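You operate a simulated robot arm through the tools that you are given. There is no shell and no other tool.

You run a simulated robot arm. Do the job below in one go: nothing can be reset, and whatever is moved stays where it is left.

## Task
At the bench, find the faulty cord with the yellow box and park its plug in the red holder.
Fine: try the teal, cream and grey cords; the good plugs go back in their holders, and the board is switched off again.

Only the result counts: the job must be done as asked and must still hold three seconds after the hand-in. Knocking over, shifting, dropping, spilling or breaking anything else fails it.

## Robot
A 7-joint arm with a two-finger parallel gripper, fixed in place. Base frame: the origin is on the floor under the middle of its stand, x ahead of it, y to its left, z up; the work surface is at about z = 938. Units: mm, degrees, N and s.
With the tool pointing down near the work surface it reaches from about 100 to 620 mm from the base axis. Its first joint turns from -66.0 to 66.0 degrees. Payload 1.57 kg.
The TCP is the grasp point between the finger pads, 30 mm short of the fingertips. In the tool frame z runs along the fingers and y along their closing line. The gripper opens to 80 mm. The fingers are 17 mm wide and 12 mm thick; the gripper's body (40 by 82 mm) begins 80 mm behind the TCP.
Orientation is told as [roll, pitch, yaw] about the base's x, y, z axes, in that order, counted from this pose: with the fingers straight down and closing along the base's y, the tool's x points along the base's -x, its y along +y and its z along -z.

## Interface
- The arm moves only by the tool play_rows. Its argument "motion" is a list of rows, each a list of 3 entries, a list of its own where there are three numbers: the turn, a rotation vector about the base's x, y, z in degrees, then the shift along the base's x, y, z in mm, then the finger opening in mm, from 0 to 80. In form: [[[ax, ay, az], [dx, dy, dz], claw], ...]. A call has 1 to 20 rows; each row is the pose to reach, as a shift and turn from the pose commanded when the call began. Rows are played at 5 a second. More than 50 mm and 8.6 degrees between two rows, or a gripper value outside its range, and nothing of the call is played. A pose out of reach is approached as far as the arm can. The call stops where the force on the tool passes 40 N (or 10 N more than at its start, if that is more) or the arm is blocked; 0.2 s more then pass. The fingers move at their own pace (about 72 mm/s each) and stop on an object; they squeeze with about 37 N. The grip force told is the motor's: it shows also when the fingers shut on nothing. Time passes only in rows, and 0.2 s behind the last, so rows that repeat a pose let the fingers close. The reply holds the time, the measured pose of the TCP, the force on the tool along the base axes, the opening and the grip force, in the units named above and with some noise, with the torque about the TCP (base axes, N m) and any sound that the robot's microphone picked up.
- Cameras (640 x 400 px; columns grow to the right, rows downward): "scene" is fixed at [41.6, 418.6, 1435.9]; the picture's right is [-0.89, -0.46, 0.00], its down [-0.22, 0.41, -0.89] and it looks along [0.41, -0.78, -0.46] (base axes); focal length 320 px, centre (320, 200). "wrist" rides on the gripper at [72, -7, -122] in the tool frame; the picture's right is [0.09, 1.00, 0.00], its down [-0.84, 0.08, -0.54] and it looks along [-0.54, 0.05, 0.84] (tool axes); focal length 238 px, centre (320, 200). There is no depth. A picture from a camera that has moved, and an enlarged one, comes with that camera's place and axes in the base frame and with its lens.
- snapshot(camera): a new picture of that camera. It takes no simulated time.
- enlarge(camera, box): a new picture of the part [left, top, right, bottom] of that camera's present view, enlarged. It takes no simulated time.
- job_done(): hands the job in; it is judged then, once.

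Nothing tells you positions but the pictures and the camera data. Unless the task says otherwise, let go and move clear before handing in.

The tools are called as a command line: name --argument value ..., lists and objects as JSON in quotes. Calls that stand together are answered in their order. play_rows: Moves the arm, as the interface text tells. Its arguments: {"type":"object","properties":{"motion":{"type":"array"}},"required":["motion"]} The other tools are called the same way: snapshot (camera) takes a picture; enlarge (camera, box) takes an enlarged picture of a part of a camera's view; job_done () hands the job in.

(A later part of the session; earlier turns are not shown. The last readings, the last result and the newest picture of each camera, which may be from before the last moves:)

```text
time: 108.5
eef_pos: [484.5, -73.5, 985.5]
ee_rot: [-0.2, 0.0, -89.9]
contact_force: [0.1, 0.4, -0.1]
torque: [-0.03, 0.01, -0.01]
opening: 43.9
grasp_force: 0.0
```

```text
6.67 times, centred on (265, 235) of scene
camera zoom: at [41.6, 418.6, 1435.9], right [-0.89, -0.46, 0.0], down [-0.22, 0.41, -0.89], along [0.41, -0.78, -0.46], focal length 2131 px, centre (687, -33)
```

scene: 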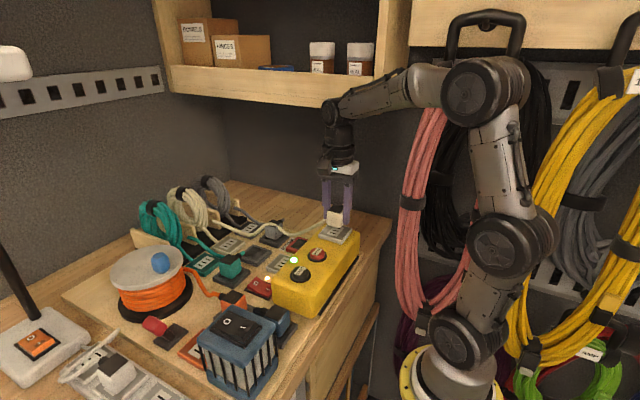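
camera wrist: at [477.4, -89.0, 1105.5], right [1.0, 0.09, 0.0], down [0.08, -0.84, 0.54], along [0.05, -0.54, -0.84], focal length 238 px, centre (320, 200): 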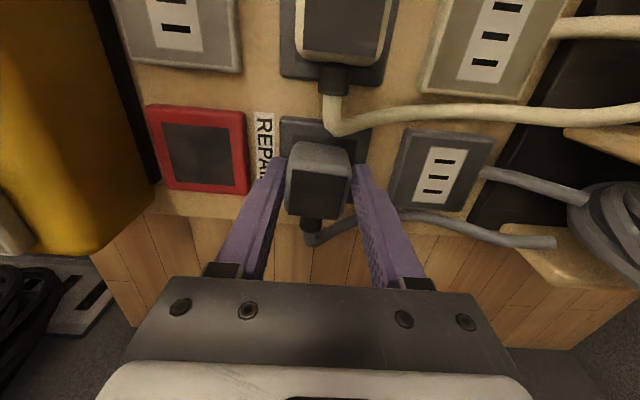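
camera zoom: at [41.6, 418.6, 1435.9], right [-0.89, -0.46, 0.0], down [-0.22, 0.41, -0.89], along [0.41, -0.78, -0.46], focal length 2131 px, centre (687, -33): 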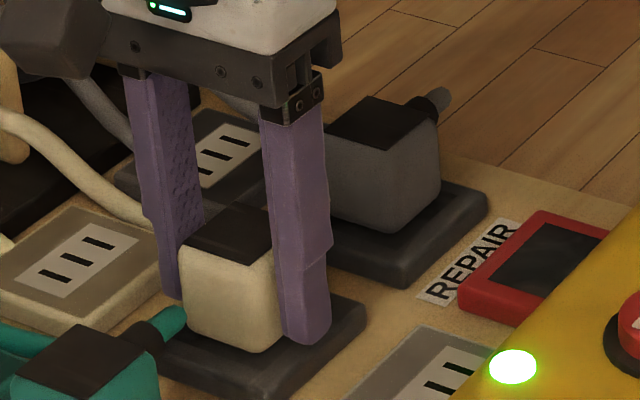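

The plug did not twist after release. I'll wait a moment and see if it stays put.

play_rows --motion '[[[0, 0, 0], [0, 0, 1.5], 46], [[0, 0, 0], [0, 0, 1.5], 46], [[0, 0, 0], [0, 0, 1.5], 46], [[0, 0, 0], [0, 0, 1.5], 46], [[0, 0, 0], [0, 0, 1.5], 46]]'

enlarge --camera "wrist" --box '[260, 90, 380, 220]'

```text
time: 109.7
eef_pos: [485.3, -73.4, 987.6]
ee_rot: [-0.1, 0.1, -90.0]
contact_force: [0.1, -0.6, -0.1]
torque: [-0.02, -0.02, -0.02]
opening: 46.1
grasp_force: 0.0
```

```text
3.08 times, centred on (320, 155) of wrist
camera zoom: at [478.8, -2.4, 1108.5], right [1.0, 0.09, 0.0], down [0.08, -0.84, 0.54], along [0.05, -0.54, -0.84], focal length 733 px, centre (320, 338)
```

zoom: 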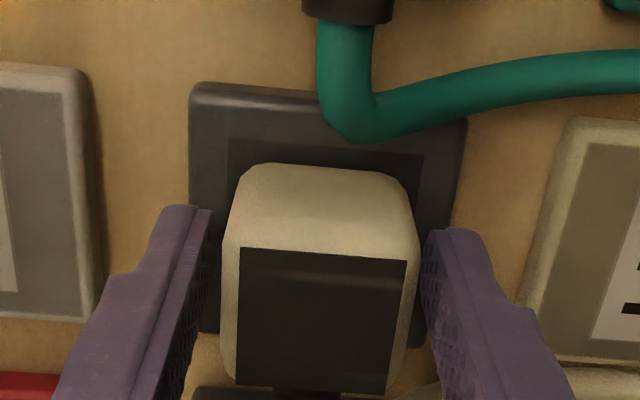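

It stays square. I'll regrip with the original grip geometry (TCP ≈485.5,-76.1,988) and do a small lift; a snap would tell me it had latched silently.

play_rows --motion '[[[0, 0, 0], [-0.2, -0.8, 1], 46], [[0, 0, 0], [-0.3, -1.6, 1.5], 46], [[0, 0, 0], [-0.3, -1.6, 1.5], 46], [[0, 0, 0], [-0.3, -1.6, 1.5], 46]]'

play_rows --motion '[[[0, 0, 0], [0, 0, 0], 20], [[0, 0, 0], [0, 0, 0], 20], [[0, 0, 0], [0, 0, 0], 20]]'

enlarge --camera "wrist" --box '[260, 90, 380, 220]'

```text
time: 110.7
eef_pos: [485.7, -74.7, 988.4]
ee_rot: [-0.1, 0.0, -89.9]
contact_force: [0.5, -0.5, 0.5]
torque: [-0.01, -0.03, 0.02]
opening: 46.2
grasp_force: 0.0
```

```text
time: 111.5
eef_pos: [485.0, -75.5, 989.0]
ee_rot: [-0.1, -0.1, -90.0]
contact_force: [0.1, -0.7, 1.6]
torque: [-0.03, -0.01, 0.02]
opening: 37.2
grasp_force: 36.7
```

```text
3.08 times, centred on (320, 155) of wrist
camera zoom: at [478.7, -3.9, 1110.2], right [1.0, 0.09, 0.0], down [0.08, -0.84, 0.54], along [0.05, -0.54, -0.84], focal length 733 px, centre (320, 338)
```

zoom: 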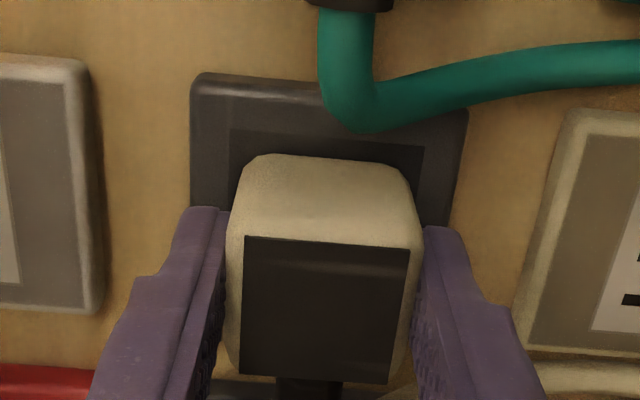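

Gripped like the original. Lifting a few mm.

play_rows --motion '[[[0, 0, 0], [0, 0, 3], 20], [[0, 0, 0], [0, 0, 6], 20], [[0, 0, 0], [0, 0, 9], 20], [[0, 0, 0], [0, 0, 9], 20], [[0, 0, 0], [0, 0, 9], 20]]'

enlarge --camera "wrist" --box '[260, 90, 380, 220]'

```text
time: 112.7
eef_pos: [484.2, -75.0, 997.4]
ee_rot: [-0.1, 0.0, -90.0]
contact_force: [-0.9, 1.6, -1.1]
torque: [-0.06, 0.02, 0.04]
opening: 37.1
grasp_force: 37.5
```

```text
3.08 times, centred on (320, 155) of wrist
camera zoom: at [478.0, -3.7, 1118.6], right [1.0, 0.09, 0.0], down [0.08, -0.84, 0.54], along [0.05, -0.54, -0.84], focal length 733 px, centre (320, 338)
```

zoom: 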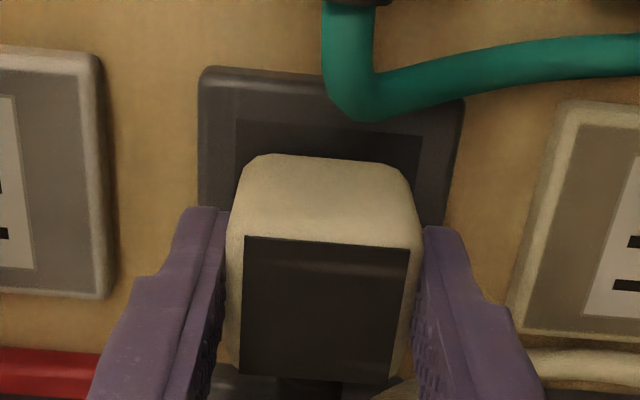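

There was no snap, so it hadn't latched. Descending again from 8 mm up with this fresh grip, like the earlier success.

play_rows --motion '[[[0, 0, 0], [0.4, 0, -3], 20], [[0, 0, 0], [0.4, 0, -6], 20], [[0, 0, 0], [0.4, 0, -7.5], 20], [[0, 0, 0], [0.4, 0, -9], 20], [[0, 0, 0], [0.4, 0, -10], 20], [[0, 0, 0], [0.4, 0, -10], 20]]'

enlarge --camera "wrist" --box '[260, 90, 380, 220]'

```text
time: 114.1
eef_pos: [486.1, -74.0, 988.6]
ee_rot: [0.1, 0.0, -90.0]
contact_force: [-3.3, -1.3, 13.0]
torque: [-0.01, 0.23, 0.01]
opening: 36.9
grasp_force: 36.9
```

```text
3.08 times, centred on (320, 155) of wrist
camera zoom: at [478.6, -3.9, 1109.9], right [1.0, 0.09, 0.0], down [0.08, -0.84, 0.54], along [0.05, -0.54, -0.84], focal length 733 px, centre (320, 338)
```

zoom: 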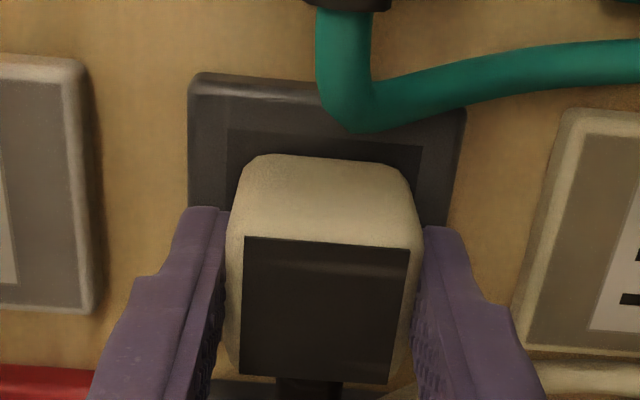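

Still no latch. Compared with the grey success, the plug is ~0.7 mm too far +x this time. I'll lift, shift x by -0.8 and try again.

play_rows --motion '[[[0, 0, 0], [-0.4, 0, 4], 20], [[0, 0, 0], [-0.9, 0, 8], 20], [[0, 0, 0], [-0.9, 0, 8], 20], [[0, 0, 0], [-0.9, 0, 8], 20]]'

play_rows --motion '[[[0, 0, 0], [0, 0, -3], 20], [[0, 0, 0], [0, 0, -5], 20], [[0, 0, 0], [0, 0, -6.5], 20], [[0, 0, 0], [0, 0, -8], 20], [[0, 0, 0], [0, 0, -8], 20]]'

enlarge --camera "wrist" --box '[260, 90, 380, 220]'

```text
time: 115.1
eef_pos: [483.3, -73.8, 993.9]
ee_rot: [-0.2, 0.0, -89.9]
contact_force: [0.0, 0.5, -0.8]
torque: [-0.01, -0.02, -0.03]
opening: 37.1
grasp_force: 36.7
```

```text
time: 116.3
eef_pos: [485.7, -74.1, 988.7]
ee_rot: [0.2, 0.0, -90.0]
contact_force: [1.2, 1.8, 10.7]
torque: [0.03, 0.12, -0.02]
opening: 36.9
grasp_force: 36.9
```

```text
3.08 times, centred on (320, 155) of wrist
camera zoom: at [477.8, -4.1, 1109.9], right [1.0, 0.09, 0.0], down [0.08, -0.84, 0.54], along [0.05, -0.54, -0.84], focal length 733 px, centre (320, 338)
```

zoom: 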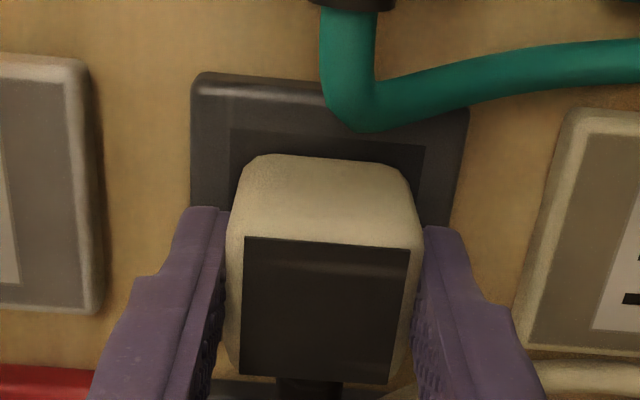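

Looking at the three successes again, each capture happened slightly on the +y side (gap ≈13–14 px) with x slightly negative. I'll lift 8 mm, shift (-0.4,+0.6) and descend again.

play_rows --motion '[[[0, 0, 0], [0, 0.3, 4], 20], [[0, 0, 0], [-0.4, 0.7, 9], 20], [[0, 0, 0], [-0.4, 0.7, 9], 20], [[0, 0, 0], [-0.4, 0.7, 9], 20]]'

enlarge --camera "wrist" --box '[260, 90, 380, 220]'

```text
time: 117.3
eef_pos: [484.0, -74.9, 994.4]
ee_rot: [-0.1, 0.0, -90.0]
contact_force: [0.0, 0.6, 0.2]
torque: [0.0, 0.01, 0.03]
opening: 37.0
grasp_force: 36.8
```

```text
3.08 times, centred on (320, 155) of wrist
camera zoom: at [477.3, -3.7, 1117.3], right [1.0, 0.09, 0.0], down [0.08, -0.84, 0.54], along [0.05, -0.54, -0.84], focal length 733 px, centre (320, 338)
```

zoom: 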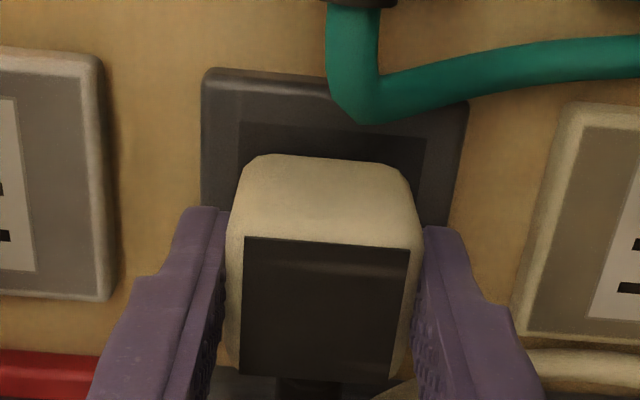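

Good hover (gap ≈14.5 at seat level). Adjusting x +0.4, y +0.2 and descending.

play_rows --motion '[[[0, 0, 0], [0.4, 0.2, -3], 20], [[0, 0, 0], [0.4, 0.2, -5.5], 20], [[0, 0, 0], [0.3, 0.2, -7], 20], [[0, 0, 0], [0.2, 0.2, -8.5], 20], [[0, 0, 0], [0.2, 0.2, -8.5], 20]]'

enlarge --camera "wrist" --box '[260, 90, 380, 220]'

```text
time: 118.5
eef_pos: [484.0, -74.1, 989.0]
ee_rot: [0.1, 0.0, -90.0]
contact_force: [-1.0, -0.1, 3.6]
torque: [-0.01, 0.04, -0.01]
opening: 36.9
grasp_force: 36.8
```

```text
3.08 times, centred on (320, 155) of wrist
camera zoom: at [477.7, -3.3, 1110.0], right [1.0, 0.09, 0.0], down [0.08, -0.84, 0.54], along [0.05, -0.54, -0.84], focal length 733 px, centre (320, 338)
```

zoom: 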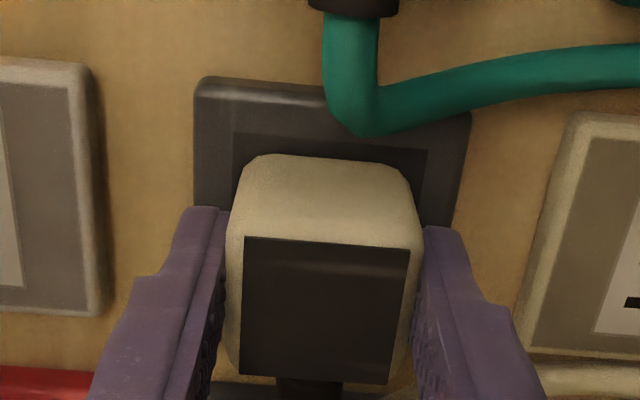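

Contact 3.6 N at gap 13, x -2 — the same as the grey success. Pressing to about 12 N.

play_rows --motion '[[[0, 0, 0], [0, 0, -0.8], 20], [[0, 0, 0], [0, 0, -1.4], 20], [[0, 0, 0], [0, 0, -1.4], 20]]'

play_rows --motion '[[[0, 0, 0], [-0.3, -0.4, -0.3], 20], [[0, 0, 0], [-0.5, -0.8, -0.3], 20], [[0, 0, 0], [-0.5, -0.8, -0.3], 20]]'

enlarge --camera "wrist" --box '[260, 90, 380, 220]'

```text
time: 119.3
eef_pos: [484.4, -73.8, 988.3]
ee_rot: [0.2, 0.0, -90.0]
contact_force: [2.1, -4.8, 12.6]
torque: [-0.16, 0.08, 0.04]
opening: 37.1
grasp_force: 36.4
```

```text
time: 120.1
eef_pos: [484.9, -75.9, 987.6]
ee_rot: [0.1, 0.0, -90.0]
contact_force: [6.1, 3.2, 20.0]
torque: [0.03, -0.01, 0.01]
opening: 37.1
grasp_force: 37.0
```

```text
3.08 times, centred on (320, 155) of wrist
camera zoom: at [477.1, -3.1, 1109.8], right [1.0, 0.09, 0.0], down [0.08, -0.84, 0.54], along [0.05, -0.54, -0.84], focal length 733 px, centre (320, 338)
```

zoom: 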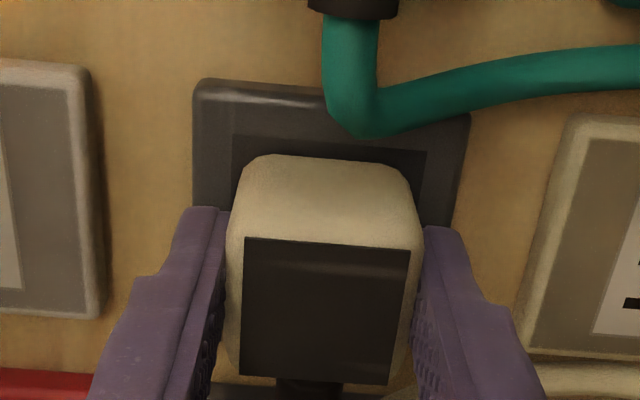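

Something else differs. I'm inspecting the area around the cream plug for any obstruction, such as a cord under it.

enlarge --camera "scene" --box '[190, 190, 310, 280]'

snapshot --camera "wrist"

```text
4.44 times, centred on (250, 235) of scene
camera zoom: at [41.4, 418.8, 1435.9], right [-0.89, -0.46, 0.0], down [-0.22, 0.41, -0.89], along [0.41, -0.78, -0.46], focal length 1421 px, centre (631, 44)
```

zoom: 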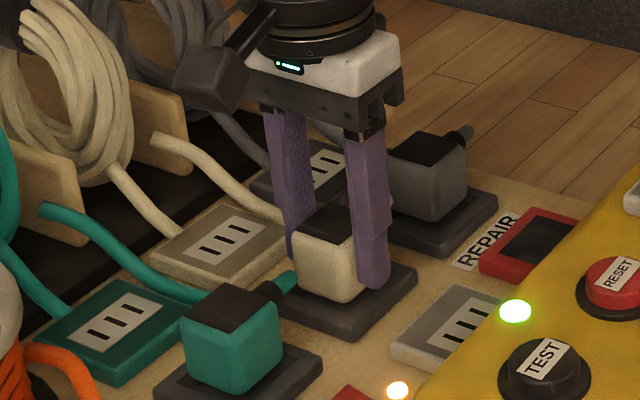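

```text
taken
camera wrist: at [477.1, -3.1, 1109.8], right [1.0, 0.09, 0.0], down [0.08, -0.84, 0.54], along [0.05, -0.54, -0.84], focal length 238 px, centre (320, 200)
```

wrist: 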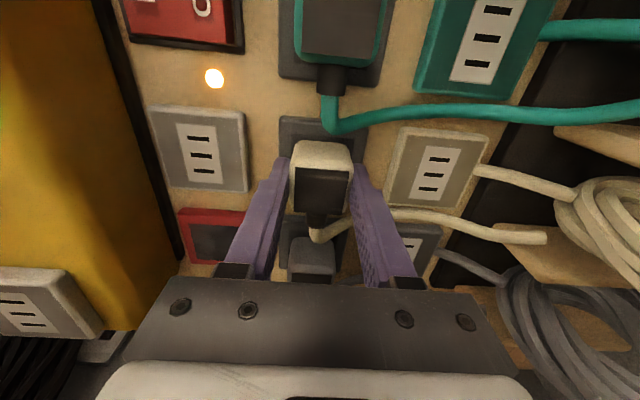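

Nothing is obstructing it. I'll try a small yaw wiggle (±2°) with light contact at the seat, in case angular tolerance is the missing piece.

play_rows --motion '[[[0, 0, 0], [0.4, -0.2, 1.2], 20], [[0, 0, 0], [0.6, -0.4, 1.6], 20], [[0, 0, 0.7], [0.6, -0.4, 1.2], 20], [[0, 0, 1.4], [0.6, -0.4, 0.9], 20], [[0, 0, 2.1], [0.6, -0.4, 0.9], 20]]'

play_rows --motion '[[[0, 0, -0.7], [0, 0, 0], 20], [[0, 0, -1.4], [0, 0, 0], 20], [[0, 0, -2.1], [0, 0, 0], 20], [[0, 0, -2.8], [0, 0, 0], 20], [[0, 0, -3.5], [0, 0, 0], 20], [[0, 0, -4.2], [0, 0, 0], 20]]'

enlarge --camera "wrist" --box '[260, 90, 380, 220]'

```text
time: 121.3
eef_pos: [483.5, -74.6, 988.0]
ee_rot: [0.1, 0.0, -87.9]
contact_force: [-1.1, 5.4, 24.4]
torque: [0.17, 0.11, -0.1]
opening: 36.8
grasp_force: 37.3
```

```text
time: 122.7
eef_pos: [484.5, -75.2, 987.7]
ee_rot: [0.1, 0.0, -92.2]
contact_force: [-1.3, -2.2, 22.6]
torque: [-0.1, 0.09, 0.07]
opening: 37.1
grasp_force: 37.4
```

```text
3.08 times, centred on (320, 155) of wrist
camera zoom: at [479.8, -4.3, 1109.4], right [1.0, 0.05, 0.0], down [0.05, -0.84, 0.54], along [0.03, -0.54, -0.84], focal length 733 px, centre (320, 338)
```

zoom: 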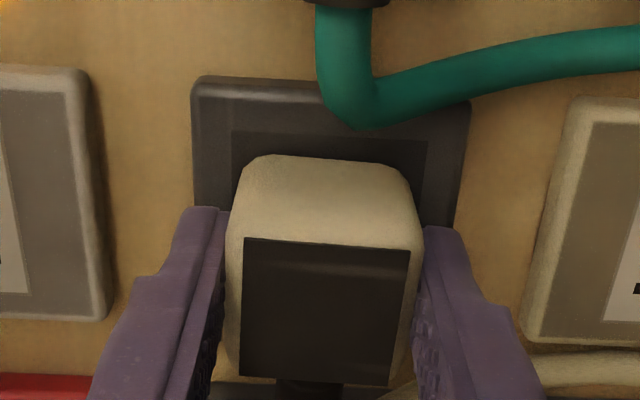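

No snap from yaw either. New idea: the cord pulls a latched plug about 1–1.5 mm toward -y, so the true capture point is ~1.4 mm to +y of the resting pose – that fits all three successes. I'll restore yaw, lift, and target TCP ≈(485.4,-75.0).

play_rows --motion '[[[0, 0, 0.7], [0, 0, 2.5], 20], [[0, 0, 1.4], [0, 0, 5], 20], [[0, 0, 2.1], [0, 0, 8], 20], [[0, 0, 2.1], [0, 0, 8], 20], [[0, 0, 2.1], [0, 0, 8], 20], [[0, 0, 2.1], [0, 0, 8], 20]]'

enlarge --camera "wrist" --box '[260, 90, 380, 220]'

```text
time: 124.1
eef_pos: [484.8, -75.0, 994.6]
ee_rot: [-0.1, 0.0, -90.0]
contact_force: [-1.1, 0.5, -2.0]
torque: [-0.01, -0.01, 0.01]
opening: 36.9
grasp_force: 36.7
```

```text
3.08 times, centred on (320, 155) of wrist
camera zoom: at [477.5, -4.4, 1116.5], right [1.0, 0.09, 0.0], down [0.08, -0.84, 0.54], along [0.05, -0.54, -0.84], focal length 733 px, centre (320, 338)
```

zoom: 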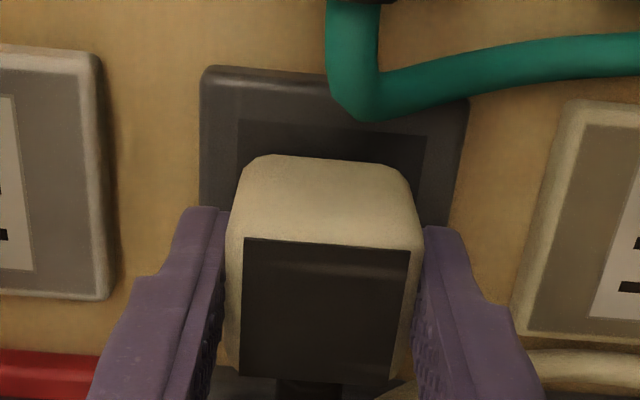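

At (484.5,-76.4,994.5). I'm shifting (+0.9,+1.4) and lowering to 3 mm above, then checking.

play_rows --motion '[[[0, 0, 0], [0.5, 0.7, -1], 20], [[0, 0, 0], [0.9, 1.4, -2.5], 20], [[0, 0, 0], [0.9, 1.4, -3.5], 20], [[0, 0, 0], [0.9, 1.4, -3.5], 20], [[0, 0, 0], [0.9, 1.4, -3.5], 20]]'

enlarge --camera "wrist" --box '[260, 90, 380, 220]'

```text
time: 125.3
eef_pos: [484.5, -73.2, 990.7]
ee_rot: [-0.1, 0.1, -90.0]
contact_force: [0.7, 0.4, -1.0]
torque: [-0.02, -0.03, 0.0]
opening: 37.0
grasp_force: 37.7
```

```text
3.08 times, centred on (320, 155) of wrist
camera zoom: at [478.2, -3.0, 1112.7], right [1.0, 0.09, 0.0], down [0.08, -0.84, 0.54], along [0.05, -0.54, -0.84], focal length 733 px, centre (320, 338)
```

zoom: 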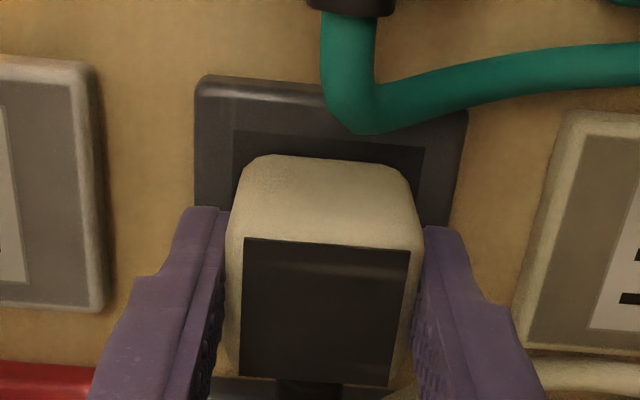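

Well placed. Descending the last 3 mm.

play_rows --motion '[[[0, 0, 0], [0.2, 0, -1], 20], [[0, 0, 0], [0.2, 0, -2], 20], [[0, 0, 0], [0.2, 0, -3], 20], [[0, 0, 0], [0.2, 0, -3.5], 20], [[0, 0, 0], [0.2, 0, -3.5], 20]]'

enlarge --camera "wrist" --box '[260, 90, 380, 220]'

```text
time: 126.5
eef_pos: [486.0, -74.6, 987.0]
ee_rot: [-0.1, 0.0, -90.0]
contact_force: [-1.1, -1.4, 2.6]
torque: [-0.05, 0.04, 0.0]
opening: 37.0
grasp_force: 37.2
```

```text
3.08 times, centred on (320, 155) of wrist
camera zoom: at [478.8, -2.6, 1109.5], right [1.0, 0.09, 0.0], down [0.08, -0.84, 0.54], along [0.05, -0.54, -0.84], focal length 733 px, centre (320, 338)
```

zoom: 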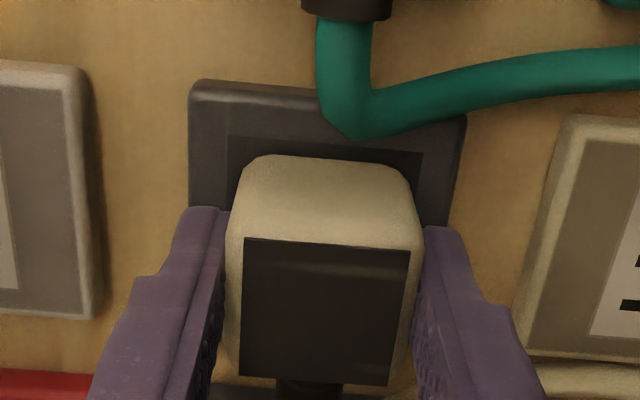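

Not captured at gap 10. I'll slide slowly toward -y at light contact in short calls.

play_rows --motion '[[[0, 0, 0], [-0.1, -0.25, -0.3], 20], [[0, 0, 0], [-0.2, -0.5, -0.4], 20], [[0, 0, 0], [-0.3, -0.75, -0.4], 20]]'

play_rows --motion '[[[0, 0, 0], [-0.1, -0.25, 0], 20], [[0, 0, 0], [-0.2, -0.5, 0], 20], [[0, 0, 0], [-0.2, -0.75, 0], 20]]'

enlarge --camera "wrist" --box '[260, 90, 380, 220]'

```text
time: 127.3
eef_pos: [485.6, -74.2, 987.5]
ee_rot: [0.1, 0.0, -90.0]
contact_force: [0.1, 0.4, 6.1]
torque: [-0.12, 0.04, 0.0]
opening: 37.0
grasp_force: 36.9
```

```text
time: 128.1
eef_pos: [485.1, -75.2, 987.3]
ee_rot: [0.0, -0.1, -90.0]
contact_force: [0.3, 2.9, 9.4]
torque: [-0.01, -0.04, 0.0]
opening: 37.0
grasp_force: 37.0
```

```text
3.08 times, centred on (320, 155) of wrist
camera zoom: at [478.4, -3.8, 1109.4], right [1.0, 0.09, 0.0], down [0.08, -0.84, 0.54], along [0.05, -0.54, -0.84], focal length 733 px, centre (320, 338)
```

zoom: 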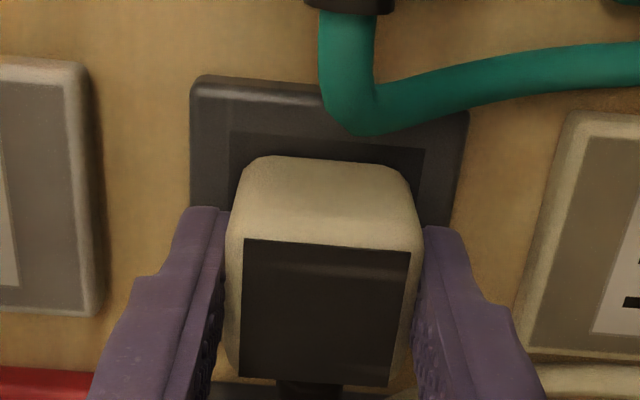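

Still nothing heard. The microphone may miss sounds, so I'll check for a latch directly by lifting slightly and reading the pull force.

play_rows --motion '[[[0, 0, 0], [0, 0, 0.8], 20], [[0, 0, 0], [0, 0, 0.8], 20]]'

play_rows --motion '[[[0, 0, 0], [0, 0, 0.8], 20], [[0, 0, 0], [0, 0, 0.8], 20]]'

play_rows --motion '[[[0, 0, 0], [0, 0, 0.8], 20], [[0, 0, 0], [0, 0, 0.8], 20]]'

enlarge --camera "wrist" --box '[260, 90, 380, 220]'

```text
time: 128.7
eef_pos: [484.6, -76.1, 987.2]
ee_rot: [-0.1, 0.0, -90.0]
contact_force: [1.7, 1.6, 5.0]
torque: [0.02, -0.1, 0.04]
opening: 36.9
grasp_force: 37.1
```

```text
time: 129.3
eef_pos: [484.9, -75.1, 985.9]
ee_rot: [-0.3, 0.0, -90.0]
contact_force: [-1.3, 0.3, -0.4]
torque: [0.0, 0.0, 0.0]
opening: 37.1
grasp_force: 36.9
```

```text
time: 129.9
eef_pos: [484.4, -76.9, 989.8]
ee_rot: [-0.1, 0.0, -90.0]
contact_force: [-0.4, 0.3, -1.0]
torque: [0.0, 0.04, 0.01]
opening: 36.9
grasp_force: 38.0
```

```text
3.08 times, centred on (320, 155) of wrist
camera zoom: at [478.3, -4.6, 1111.4], right [1.0, 0.09, 0.0], down [0.08, -0.84, 0.54], along [0.05, -0.54, -0.84], focal length 733 px, centre (320, 338)
```

zoom: 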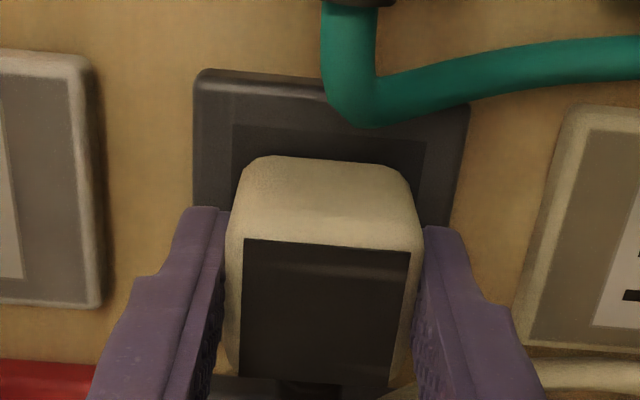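

Cross-checking all three captures: they happened at the same offset, about +1.8 mm in y from the resting pose, with a tight tolerance. For this grip that means TCP ≈(485.1,-74.7). I'll hover and fine-tune there before descending.

play_rows --motion '[[[0, 0, 0], [0, 1, 0.5], 20], [[0, 0, 0], [-0.2, 1.9, 0.8], 20], [[0, 0, 0], [-0.2, 1.9, 0.8], 20], [[0, 0, 0], [-0.2, 1.9, 0.8], 20], [[0, 0, 0], [-0.2, 1.9, 0.8], 20]]'

enlarge --camera "wrist" --box '[260, 90, 380, 220]'

```text
time: 131.1
eef_pos: [483.7, -72.5, 990.0]
ee_rot: [-0.2, 0.0, -90.0]
contact_force: [0.0, -0.1, -0.7]
torque: [0.03, 0.0, 0.01]
opening: 37.0
grasp_force: 36.9
```

```text
3.08 times, centred on (320, 155) of wrist
camera zoom: at [477.5, -1.9, 1112.1], right [1.0, 0.09, 0.0], down [0.08, -0.84, 0.54], along [0.05, -0.54, -0.84], focal length 733 px, centre (320, 338)
```

zoom: 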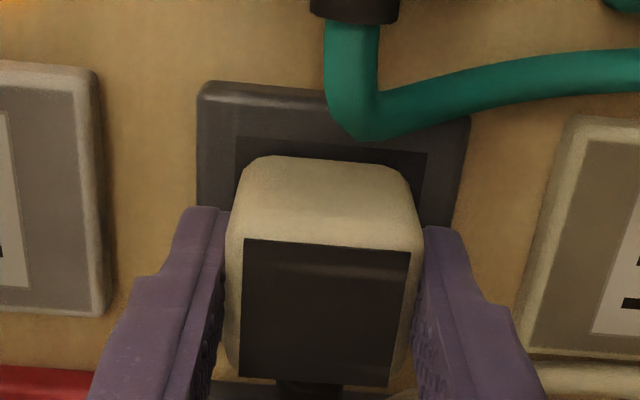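

At (484.5,-73.9,990.1). Making a small correction and lowering 1 mm.

play_rows --motion '[[[0, 0, 0], [0.2, -0.3, -0.5], 20], [[0, 0, 0], [0.4, -0.5, -1], 20], [[0, 0, 0], [0.4, -0.5, -1], 20], [[0, 0, 0], [0.4, -0.5, -1], 20]]'

enlarge --camera "wrist" --box '[260, 90, 380, 220]'

```text
time: 132.1
eef_pos: [483.6, -74.6, 988.4]
ee_rot: [-0.1, 0.0, -89.9]
contact_force: [0.3, -0.4, -1.2]
torque: [0.0, 0.02, 0.0]
opening: 37.0
grasp_force: 37.0
```

```text
3.08 times, centred on (320, 155) of wrist
camera zoom: at [478.1, -2.7, 1111.3], right [1.0, 0.09, 0.0], down [0.08, -0.84, 0.54], along [0.05, -0.54, -0.84], focal length 733 px, centre (320, 338)
```

zoom: 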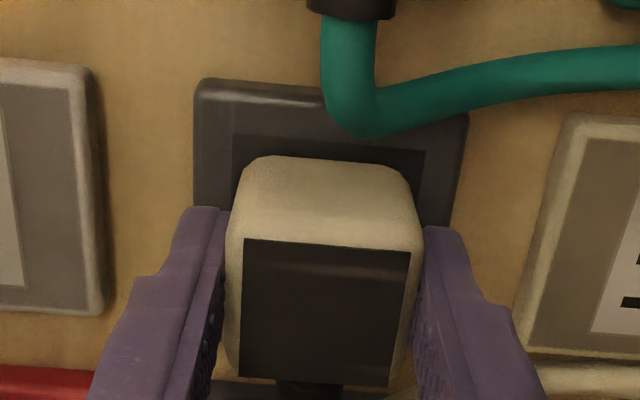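

Exactly on target (485.1,-74.7,989.3). Descending straight down.

play_rows --motion '[[[0, 0, 0], [0, 0, -1], 20], [[0, 0, 0], [0, 0, -2], 20], [[0, 0, 0], [0, 0, -3], 20], [[0, 0, 0], [0, 0, -3], 20]]'

enlarge --camera "wrist" --box '[260, 90, 380, 220]'

```text
time: 133.1
eef_pos: [486.5, -73.2, 986.9]
ee_rot: [0.0, 0.0, -90.0]
contact_force: [-0.9, -0.8, 6.9]
torque: [-0.02, 0.09, -0.02]
opening: 37.1
grasp_force: 36.7
```

```text
3.08 times, centred on (320, 155) of wrist
camera zoom: at [478.3, -2.7, 1109.3], right [1.0, 0.09, 0.0], down [0.08, -0.84, 0.54], along [0.05, -0.54, -0.84], focal length 733 px, centre (320, 338)
```

zoom: 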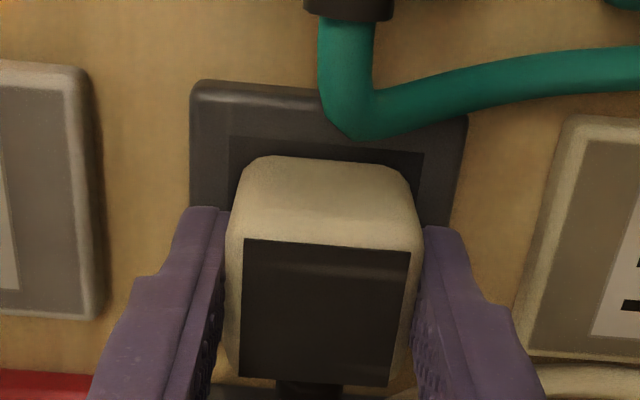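

No snap at 7 N; pressing to about 15–20 N at this spot.

play_rows --motion '[[[0, 0, 0], [0, 0, -0.7], 20], [[0, 0, 0], [0, 0, -1.4], 20], [[0, 0, 0], [-0.3, -0.3, -1.8], 20], [[0, 0, 0], [-0.5, -0.6, -1.8], 20]]'

enlarge --camera "wrist" --box '[260, 90, 380, 220]'

```text
time: 134.1
eef_pos: [485.3, -73.5, 986.8]
ee_rot: [0.4, 0.1, -90.0]
contact_force: [1.0, 6.1, 25.6]
torque: [0.11, 0.24, -0.03]
opening: 37.2
grasp_force: 36.6
```

```text
3.08 times, centred on (320, 155) of wrist
camera zoom: at [477.6, -2.9, 1109.1], right [1.0, 0.09, 0.01], down [0.07, -0.84, 0.54], along [0.06, -0.54, -0.84], focal length 733 px, centre (320, 338)
```

zoom: 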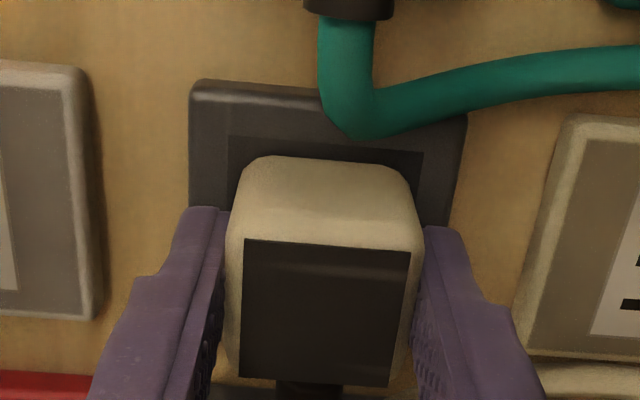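

Still no capture. I'll compare the plug's current shape against its original seated image at the same zoom to detect any small tilt.

enlarge --camera "scene" --box '[245, 225, 285, 265]'

```text
10.00 times, centred on (265, 245) of scene
camera zoom: at [41.2, 418.8, 1435.8], right [-0.89, -0.46, 0.0], down [-0.21, 0.41, -0.89], along [0.41, -0.78, -0.46], focal length 3196 px, centre (870, -250)
```

zoom: 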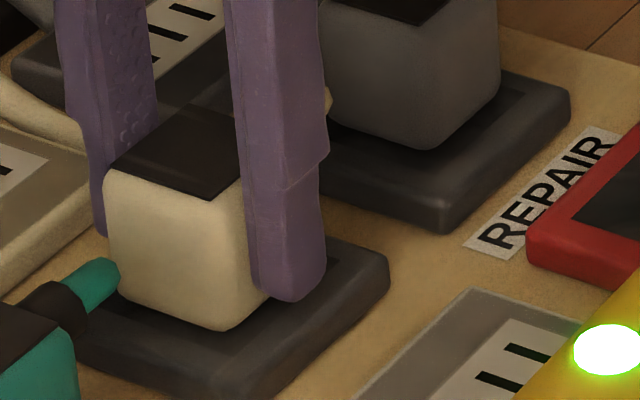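

One consistent explanation remains: capture needs roughly 30 N of push while centred, and my cream presses at the right spot were weaker. I'll recentre and press harder, up to just under the 40 N limit.

play_rows --motion '[[[0, 0, 0], [0.3, 0.2, 1.0], 20], [[0, 0, 0], [0.6, 0.3, 1.5], 20], [[0, 0, 0], [0.6, 0.3, 0.5], 20], [[0, 0, 0], [0.6, 0.3, -0.5], 20], [[0, 0, 0], [0.6, 0.3, -1.0], 20]]'

enlarge --camera "wrist" --box '[260, 90, 380, 220]'

```text
time: 135.3
eef_pos: [484.7, -73.7, 987.7]
ee_rot: [0.1, -0.1, -90.0]
contact_force: [-5.7, 4.0, 31.2]
torque: [0.1, 0.38, -0.01]
opening: 37.1
grasp_force: 37.4
```

```text
3.08 times, centred on (320, 155) of wrist
camera zoom: at [478.1, -3.2, 1108.1], right [1.0, 0.09, 0.0], down [0.08, -0.84, 0.54], along [0.05, -0.54, -0.84], focal length 733 px, centre (320, 338)
```

zoom: 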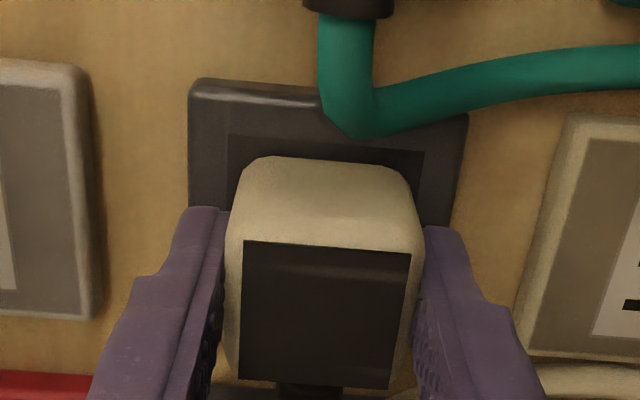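

31 N at gap 13: no. A little more push, with a tiny +y nudge.

play_rows --motion '[[[0, 0, 0], [0, 0.3, -0.3], 20], [[0, 0, 0], [0, 0.6, -0.5], 20], [[0, 0, 0], [0, 0.9, -0.5], 20]]'

```text
time: 136.1
eef_pos: [484.3, -74.3, 985.2]
ee_rot: [0.4, -0.1, -90.0]
contact_force: [-10.5, -3.6, 37.2]
torque: [-0.03, 0.69, 0.03]
opening: 37.1
grasp_force: 37.3
```

Force isn't it either. I'll reproduce the grey success exactly: hover 8 mm above with the same image offsets, then a continuous descent at the same speed ending ~2 mm below contact height.

play_rows --motion '[[[0, 0, 0], [0, 0.3, 3], 20], [[0, 0, 0], [0, 0.3, 7], 20], [[0, 0, 0], [0, 0.3, 10], 20], [[0, 0, 0], [0, 0.3, 10], 20], [[0, 0, 0], [0, 0.3, 10], 20], [[0, 0, 0], [0, 0.3, 10], 20]]'

enlarge --camera "wrist" --box '[260, 90, 380, 220]'

```text
time: 137.5
eef_pos: [485.1, -72.9, 991.6]
ee_rot: [-0.1, 0.0, -90.1]
contact_force: [-0.5, 0.4, -1.3]
torque: [0.0, 0.01, -0.02]
opening: 37.0
grasp_force: 37.2
```

```text
3.08 times, centred on (320, 155) of wrist
camera zoom: at [478.5, -2.1, 1114.1], right [1.0, 0.09, 0.0], down [0.08, -0.84, 0.54], along [0.05, -0.54, -0.84], focal length 733 px, centre (320, 338)
```

zoom: 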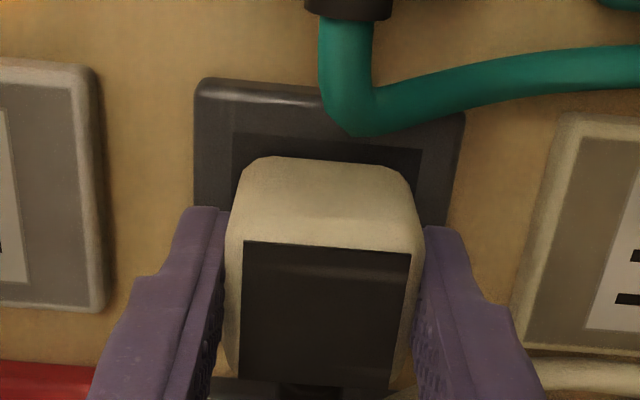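

I'm 1.4 mm too far +y. Correcting at the hover height before the continuous descent.

play_rows --motion '[[[0, 0, 0], [0, -0.6, 1.5], 20], [[0, 0, 0], [0, -1.2, 3], 20], [[0, 0, 0], [0, -1.2, 3], 20], [[0, 0, 0], [0, -1.2, 3], 20], [[0, 0, 0], [0, -1.2, 3], 20]]'

enlarge --camera "wrist" --box '[260, 90, 380, 220]'

```text
time: 138.7
eef_pos: [484.9, -74.4, 996.0]
ee_rot: [-0.2, 0.0, -90.0]
contact_force: [-0.4, 0.5, -1.4]
torque: [-0.01, 0.02, 0.0]
opening: 37.1
grasp_force: 36.8
```

```text
3.08 times, centred on (320, 155) of wrist
camera zoom: at [478.2, -3.6, 1117.6], right [1.0, 0.09, 0.0], down [0.08, -0.84, 0.54], along [0.05, -0.54, -0.84], focal length 733 px, centre (320, 338)
```

zoom: 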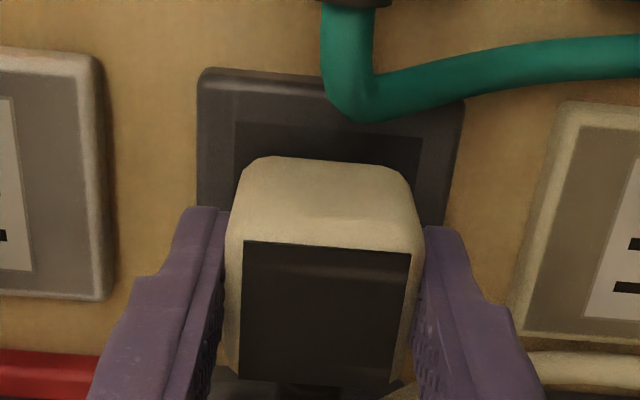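

Good hover (equivalent gap ≈14, x ≈0). Now the continuous descent.

play_rows --motion '[[[0, 0, 0], [-0.3, 0.3, -3], 20], [[0, 0, 0], [-0.4, 0.3, -6], 20], [[0, 0, 0], [-0.4, 0.3, -8], 20], [[0, 0, 0], [-0.4, 0.3, -9.5], 20], [[0, 0, 0], [-0.4, 0.3, -11], 20], [[0, 0, 0], [-0.4, 0.3, -11], 20]]'

enlarge --camera "wrist" --box '[260, 90, 380, 220]'

```text
time: 140.1
eef_pos: [485.5, -74.5, 987.3]
ee_rot: [0.1, -0.1, -89.9]
contact_force: [0.6, -3.3, 8.7]
torque: [-0.18, 0.13, 0.1]
opening: 37.2
grasp_force: 37.1
```

```text
3.08 times, centred on (320, 155) of wrist
camera zoom: at [477.8, -2.9, 1108.2], right [1.0, 0.09, 0.0], down [0.08, -0.84, 0.54], along [0.05, -0.54, -0.84], focal length 733 px, centre (320, 338)
```

zoom: 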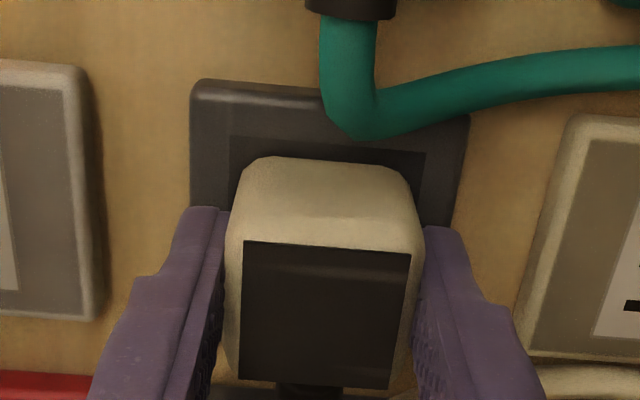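

No capture. To separate "plug problem" from "holder problem", I'll take cream back to the yellow socket, where I know the exact capture point, and see whether it latches there.

play_rows --motion '[[[0, 0, 0], [0, 0, 10], 20], [[0, 0, 0], [0, 0, 45], 20], [[0, 0, 0], [0, 0, 80], 20], [[0, 0, 0], [0, 0, 108], 20], [[0, 0, 0], [-36, -17, 108], 20], [[0, 0, 0], [-72, -34, 108], 20], [[0, 0, 0], [-108, -51, 108], 20], [[0, 0, 0], [-144, -68, 108], 20], [[0, 0, 0], [-179.8, -84.8, 108], 20], [[0, 0, 0], [-179.8, -84.8, 95], 20], [[0, 0, 0], [-179.8, -84.8, 90], 20], [[0, 0, 0], [-179.8, -84.8, 90], 20], [[0, 0, 0], [-179.8, -84.8, 90], 20], [[0, 0, 0], [-179.8, -84.8, 90], 20]]'

enlarge --camera "wrist" --box '[240, 80, 400, 200]'

enlarge --camera "scene" --box '[200, 170, 390, 310]'

```text
time: 143.1
eef_pos: [303.7, -159.6, 1074.6]
ee_rot: [-0.1, 0.0, -90.1]
contact_force: [0.0, 0.1, -1.1]
torque: [0.0, 0.02, 0.01]
opening: 37.1
grasp_force: 36.6
```

```text
3.33 times, centred on (320, 140) of wrist
camera zoom: at [298.3, -87.9, 1196.7], right [1.0, 0.09, 0.0], down [0.08, -0.84, 0.54], along [0.05, -0.54, -0.84], focal length 794 px, centre (320, 400)
```

zoom: 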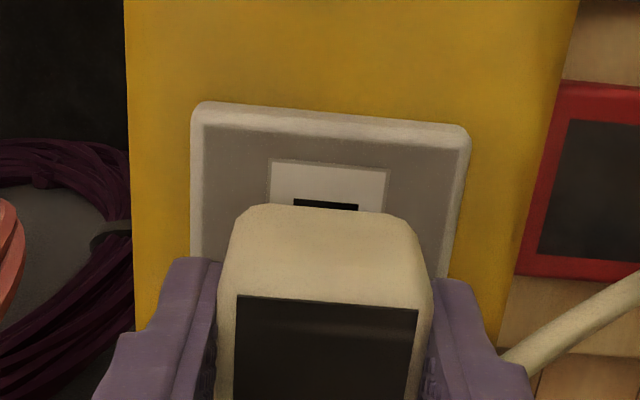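

```text
2.86 times, centred on (295, 240) of scene
camera zoom: at [41.6, 418.6, 1435.9], right [-0.89, -0.46, 0.0], down [-0.22, 0.41, -0.89], along [0.41, -0.78, -0.46], focal length 913 px, centre (391, 86)
```

zoom: 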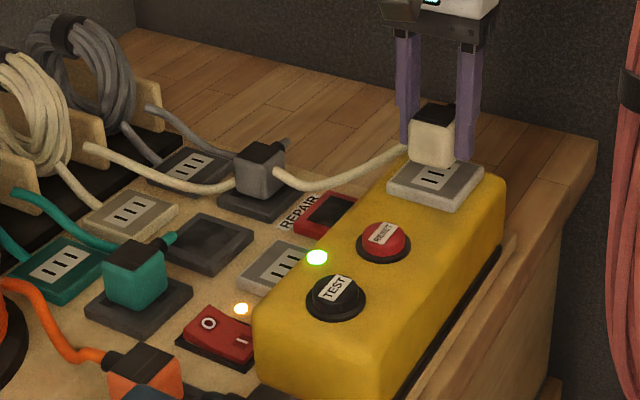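

Over the yellow socket at (305.3,-159.9,1074.7). Lowering to 4 mm above and aligning to the earlier successful view (gap 19 px there).

play_rows --motion '[[[0, 0, 0], [0, 0.2, -4], 20], [[0, 0, 0], [0, 0.4, -8], 20], [[0, 0, 0], [0, 0.4, -11], 20], [[0, 0, 0], [0, 0.4, -11], 20], [[0, 0, 0], [0, 0.4, -11], 20]]'

enlarge --camera "wrist" --box '[240, 80, 400, 200]'

```text
time: 144.3
eef_pos: [304.3, -158.3, 1064.9]
ee_rot: [-0.2, 0.0, -89.9]
contact_force: [-0.4, 0.5, 0.2]
torque: [0.01, 0.0, -0.01]
opening: 36.8
grasp_force: 37.1
```

```text
3.33 times, centred on (320, 140) of wrist
camera zoom: at [298.1, -87.1, 1185.8], right [1.0, 0.09, 0.0], down [0.08, -0.84, 0.54], along [0.05, -0.54, -0.84], focal length 794 px, centre (320, 400)
```

zoom: 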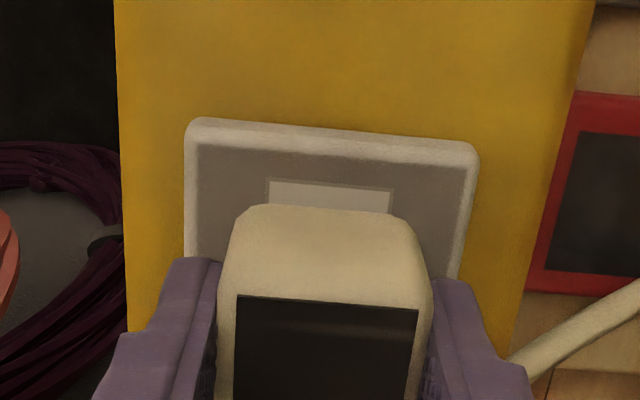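

This matches the earlier success view. Repeating the same descent.

play_rows --motion '[[[0, 0, 0], [0, -0.3, -1.5], 20], [[0, 0, 0], [0, -0.3, -3], 20], [[0, 0, 0], [0, -0.3, -3], 20]]'

play_rows --motion '[[[0, 0, 0], [0, 0, -1], 20], [[0, 0, 0], [0, 0, -2], 20], [[0, 0, 0], [0, 0, -2], 20]]'

enlarge --camera "wrist" --box '[240, 80, 400, 200]'

```text
time: 145.1
eef_pos: [305.0, -157.9, 1060.1]
ee_rot: [-0.2, 0.1, -90.0]
contact_force: [0.3, 0.7, -0.6]
torque: [0.01, -0.02, -0.01]
opening: 37.0
grasp_force: 36.6
```

```text
time: 145.9
eef_pos: [304.7, -157.6, 1058.1]
ee_rot: [-0.1, 0.0, -90.0]
contact_force: [-0.3, 0.3, -0.7]
torque: [-0.02, -0.01, -0.03]
opening: 36.8
grasp_force: 37.4
```

```text
3.33 times, centred on (320, 140) of wrist
camera zoom: at [298.4, -87.4, 1180.5], right [1.0, 0.09, 0.0], down [0.08, -0.84, 0.54], along [0.05, -0.54, -0.84], focal length 794 px, centre (320, 400)
```

zoom: 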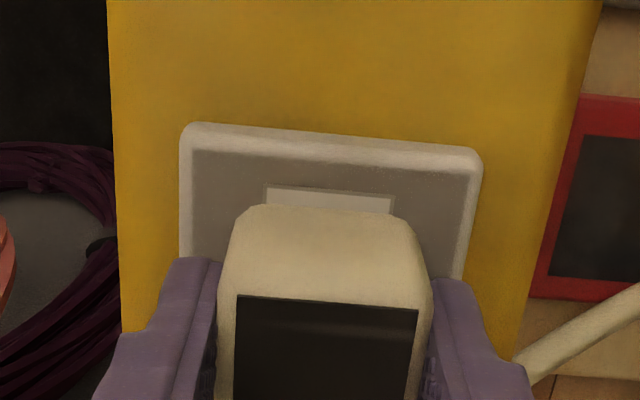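

No contact yet (it sits slightly higher in the grip). Continuing down.

play_rows --motion '[[[0, 0, 0], [0, 0, -1], 20], [[0, 0, 0], [0, 0, -2], 20], [[0, 0, 0], [0, 0, -2], 20]]'

enlarge --camera "wrist" --box '[240, 80, 400, 200]'

```text
time: 146.7
eef_pos: [305.3, -159.5, 1058.6]
ee_rot: [0.0, -0.1, -89.9]
contact_force: [-0.3, -1.8, 13.9]
torque: [-0.14, 0.19, 0.0]
opening: 37.0
grasp_force: 37.1
```

```text
3.33 times, centred on (320, 140) of wrist
camera zoom: at [297.7, -88.1, 1180.2], right [1.0, 0.09, 0.0], down [0.08, -0.84, 0.54], along [0.05, -0.54, -0.84], focal length 794 px, centre (320, 400)
```

zoom: 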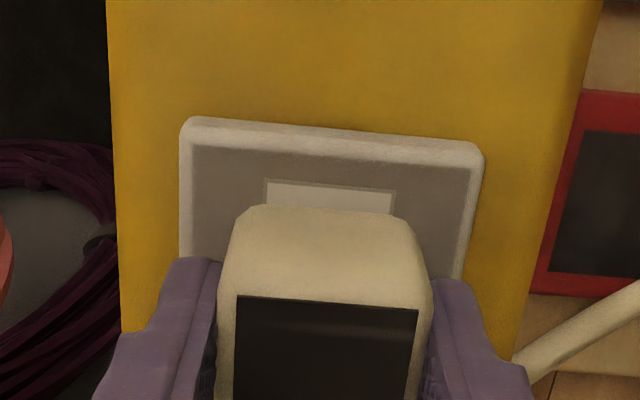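

Same plug, same socket, same alignment as its earlier success, yet no capture. So something changed in the grip. The pattern that fits everything is that a capture only happens on the first contact after a fresh grasp; a misaligned press tilts the tapered plug minutely in the fingers and spoils later tries. I'll carry cream back, set it down, regrip it fresh, and make the first contact precisely.

play_rows --motion '[[[0, 0, 0], [0, 0, 10], 20], [[0, 0, 0], [0, 0, 42], 20], [[0, 0, 0], [36, 17, 42], 20], [[0, 0, 0], [72, 34, 42], 20], [[0, 0, 0], [108, 51, 42], 20], [[0, 0, 0], [144, 68, 42], 20], [[0, 0, 0], [180.5, 84.8, 42], 20], [[0, 0, 0], [180.5, 84.8, 5], 20], [[0, 0, 0], [180.5, 84.8, -30], 20], [[0, 0, 0], [180.5, 84.8, -55], 20], [[0, 0, 0], [180.5, 84.8, -62], 20], [[0, 0, 0], [180.5, 84.8, -62], 20], [[0, 0, 0], [180.5, 84.8, -62], 20], [[0, 0, 0], [180.5, 84.8, -62], 20]]'

enlarge --camera "wrist" --box '[260, 90, 380, 220]'

```text
time: 149.7
eef_pos: [485.0, -73.1, 996.1]
ee_rot: [0.0, 0.0, -90.1]
contact_force: [0.4, 0.0, -0.3]
torque: [0.01, -0.02, 0.0]
opening: 37.2
grasp_force: 36.8
```

```text
3.08 times, centred on (320, 155) of wrist
camera zoom: at [478.9, -2.6, 1117.1], right [1.0, 0.09, 0.0], down [0.08, -0.84, 0.54], along [0.05, -0.54, -0.84], focal length 733 px, centre (320, 338)
```

zoom: 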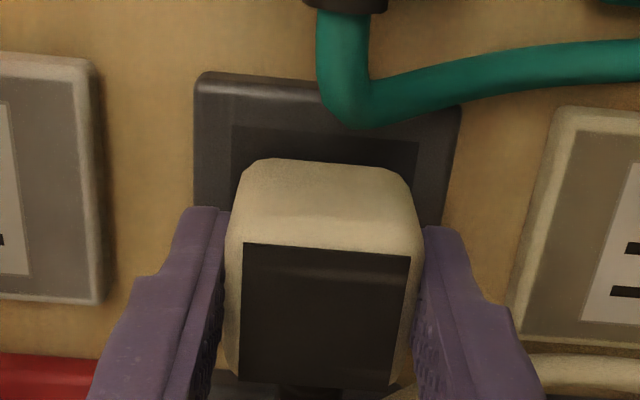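

Setting cream down gently in the recess and releasing it.

play_rows --motion '[[[0, 0, 0], [-0.3, -0.3, -4], 20], [[0, 0, 0], [-0.5, -0.5, -7], 20], [[0, 0, 0], [-0.5, -0.5, -8.5], 20], [[0, 0, 0], [-0.5, -0.5, -9.3], 20], [[0, 0, 0], [-0.5, -0.5, -9.3], 44], [[0, 0, 0], [-0.5, -0.5, -9.3], 46], [[0, 0, 0], [-0.5, -0.5, -9.3], 46]]'

enlarge --camera "wrist" --box '[260, 90, 380, 220]'

```text
time: 151.3
eef_pos: [485.3, -72.8, 986.2]
ee_rot: [-0.1, 0.0, -90.0]
contact_force: [-0.1, -0.6, -0.5]
torque: [0.02, 0.01, -0.01]
opening: 46.2
grasp_force: 0.2
heard: snap
```

```text
3.08 times, centred on (320, 155) of wrist
camera zoom: at [478.6, -2.4, 1107.5], right [1.0, 0.09, 0.0], down [0.08, -0.84, 0.54], along [0.05, -0.54, -0.84], focal length 733 px, centre (320, 338)
```

zoom: 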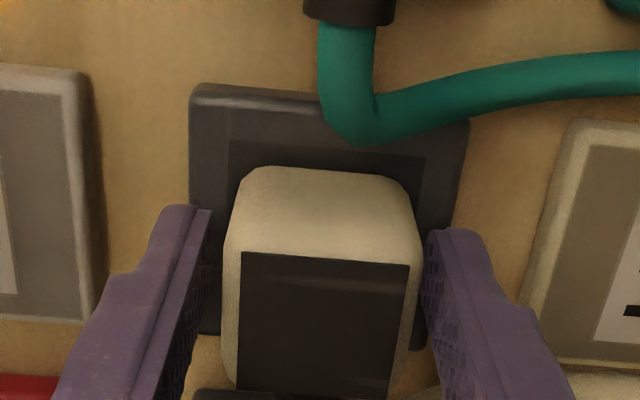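

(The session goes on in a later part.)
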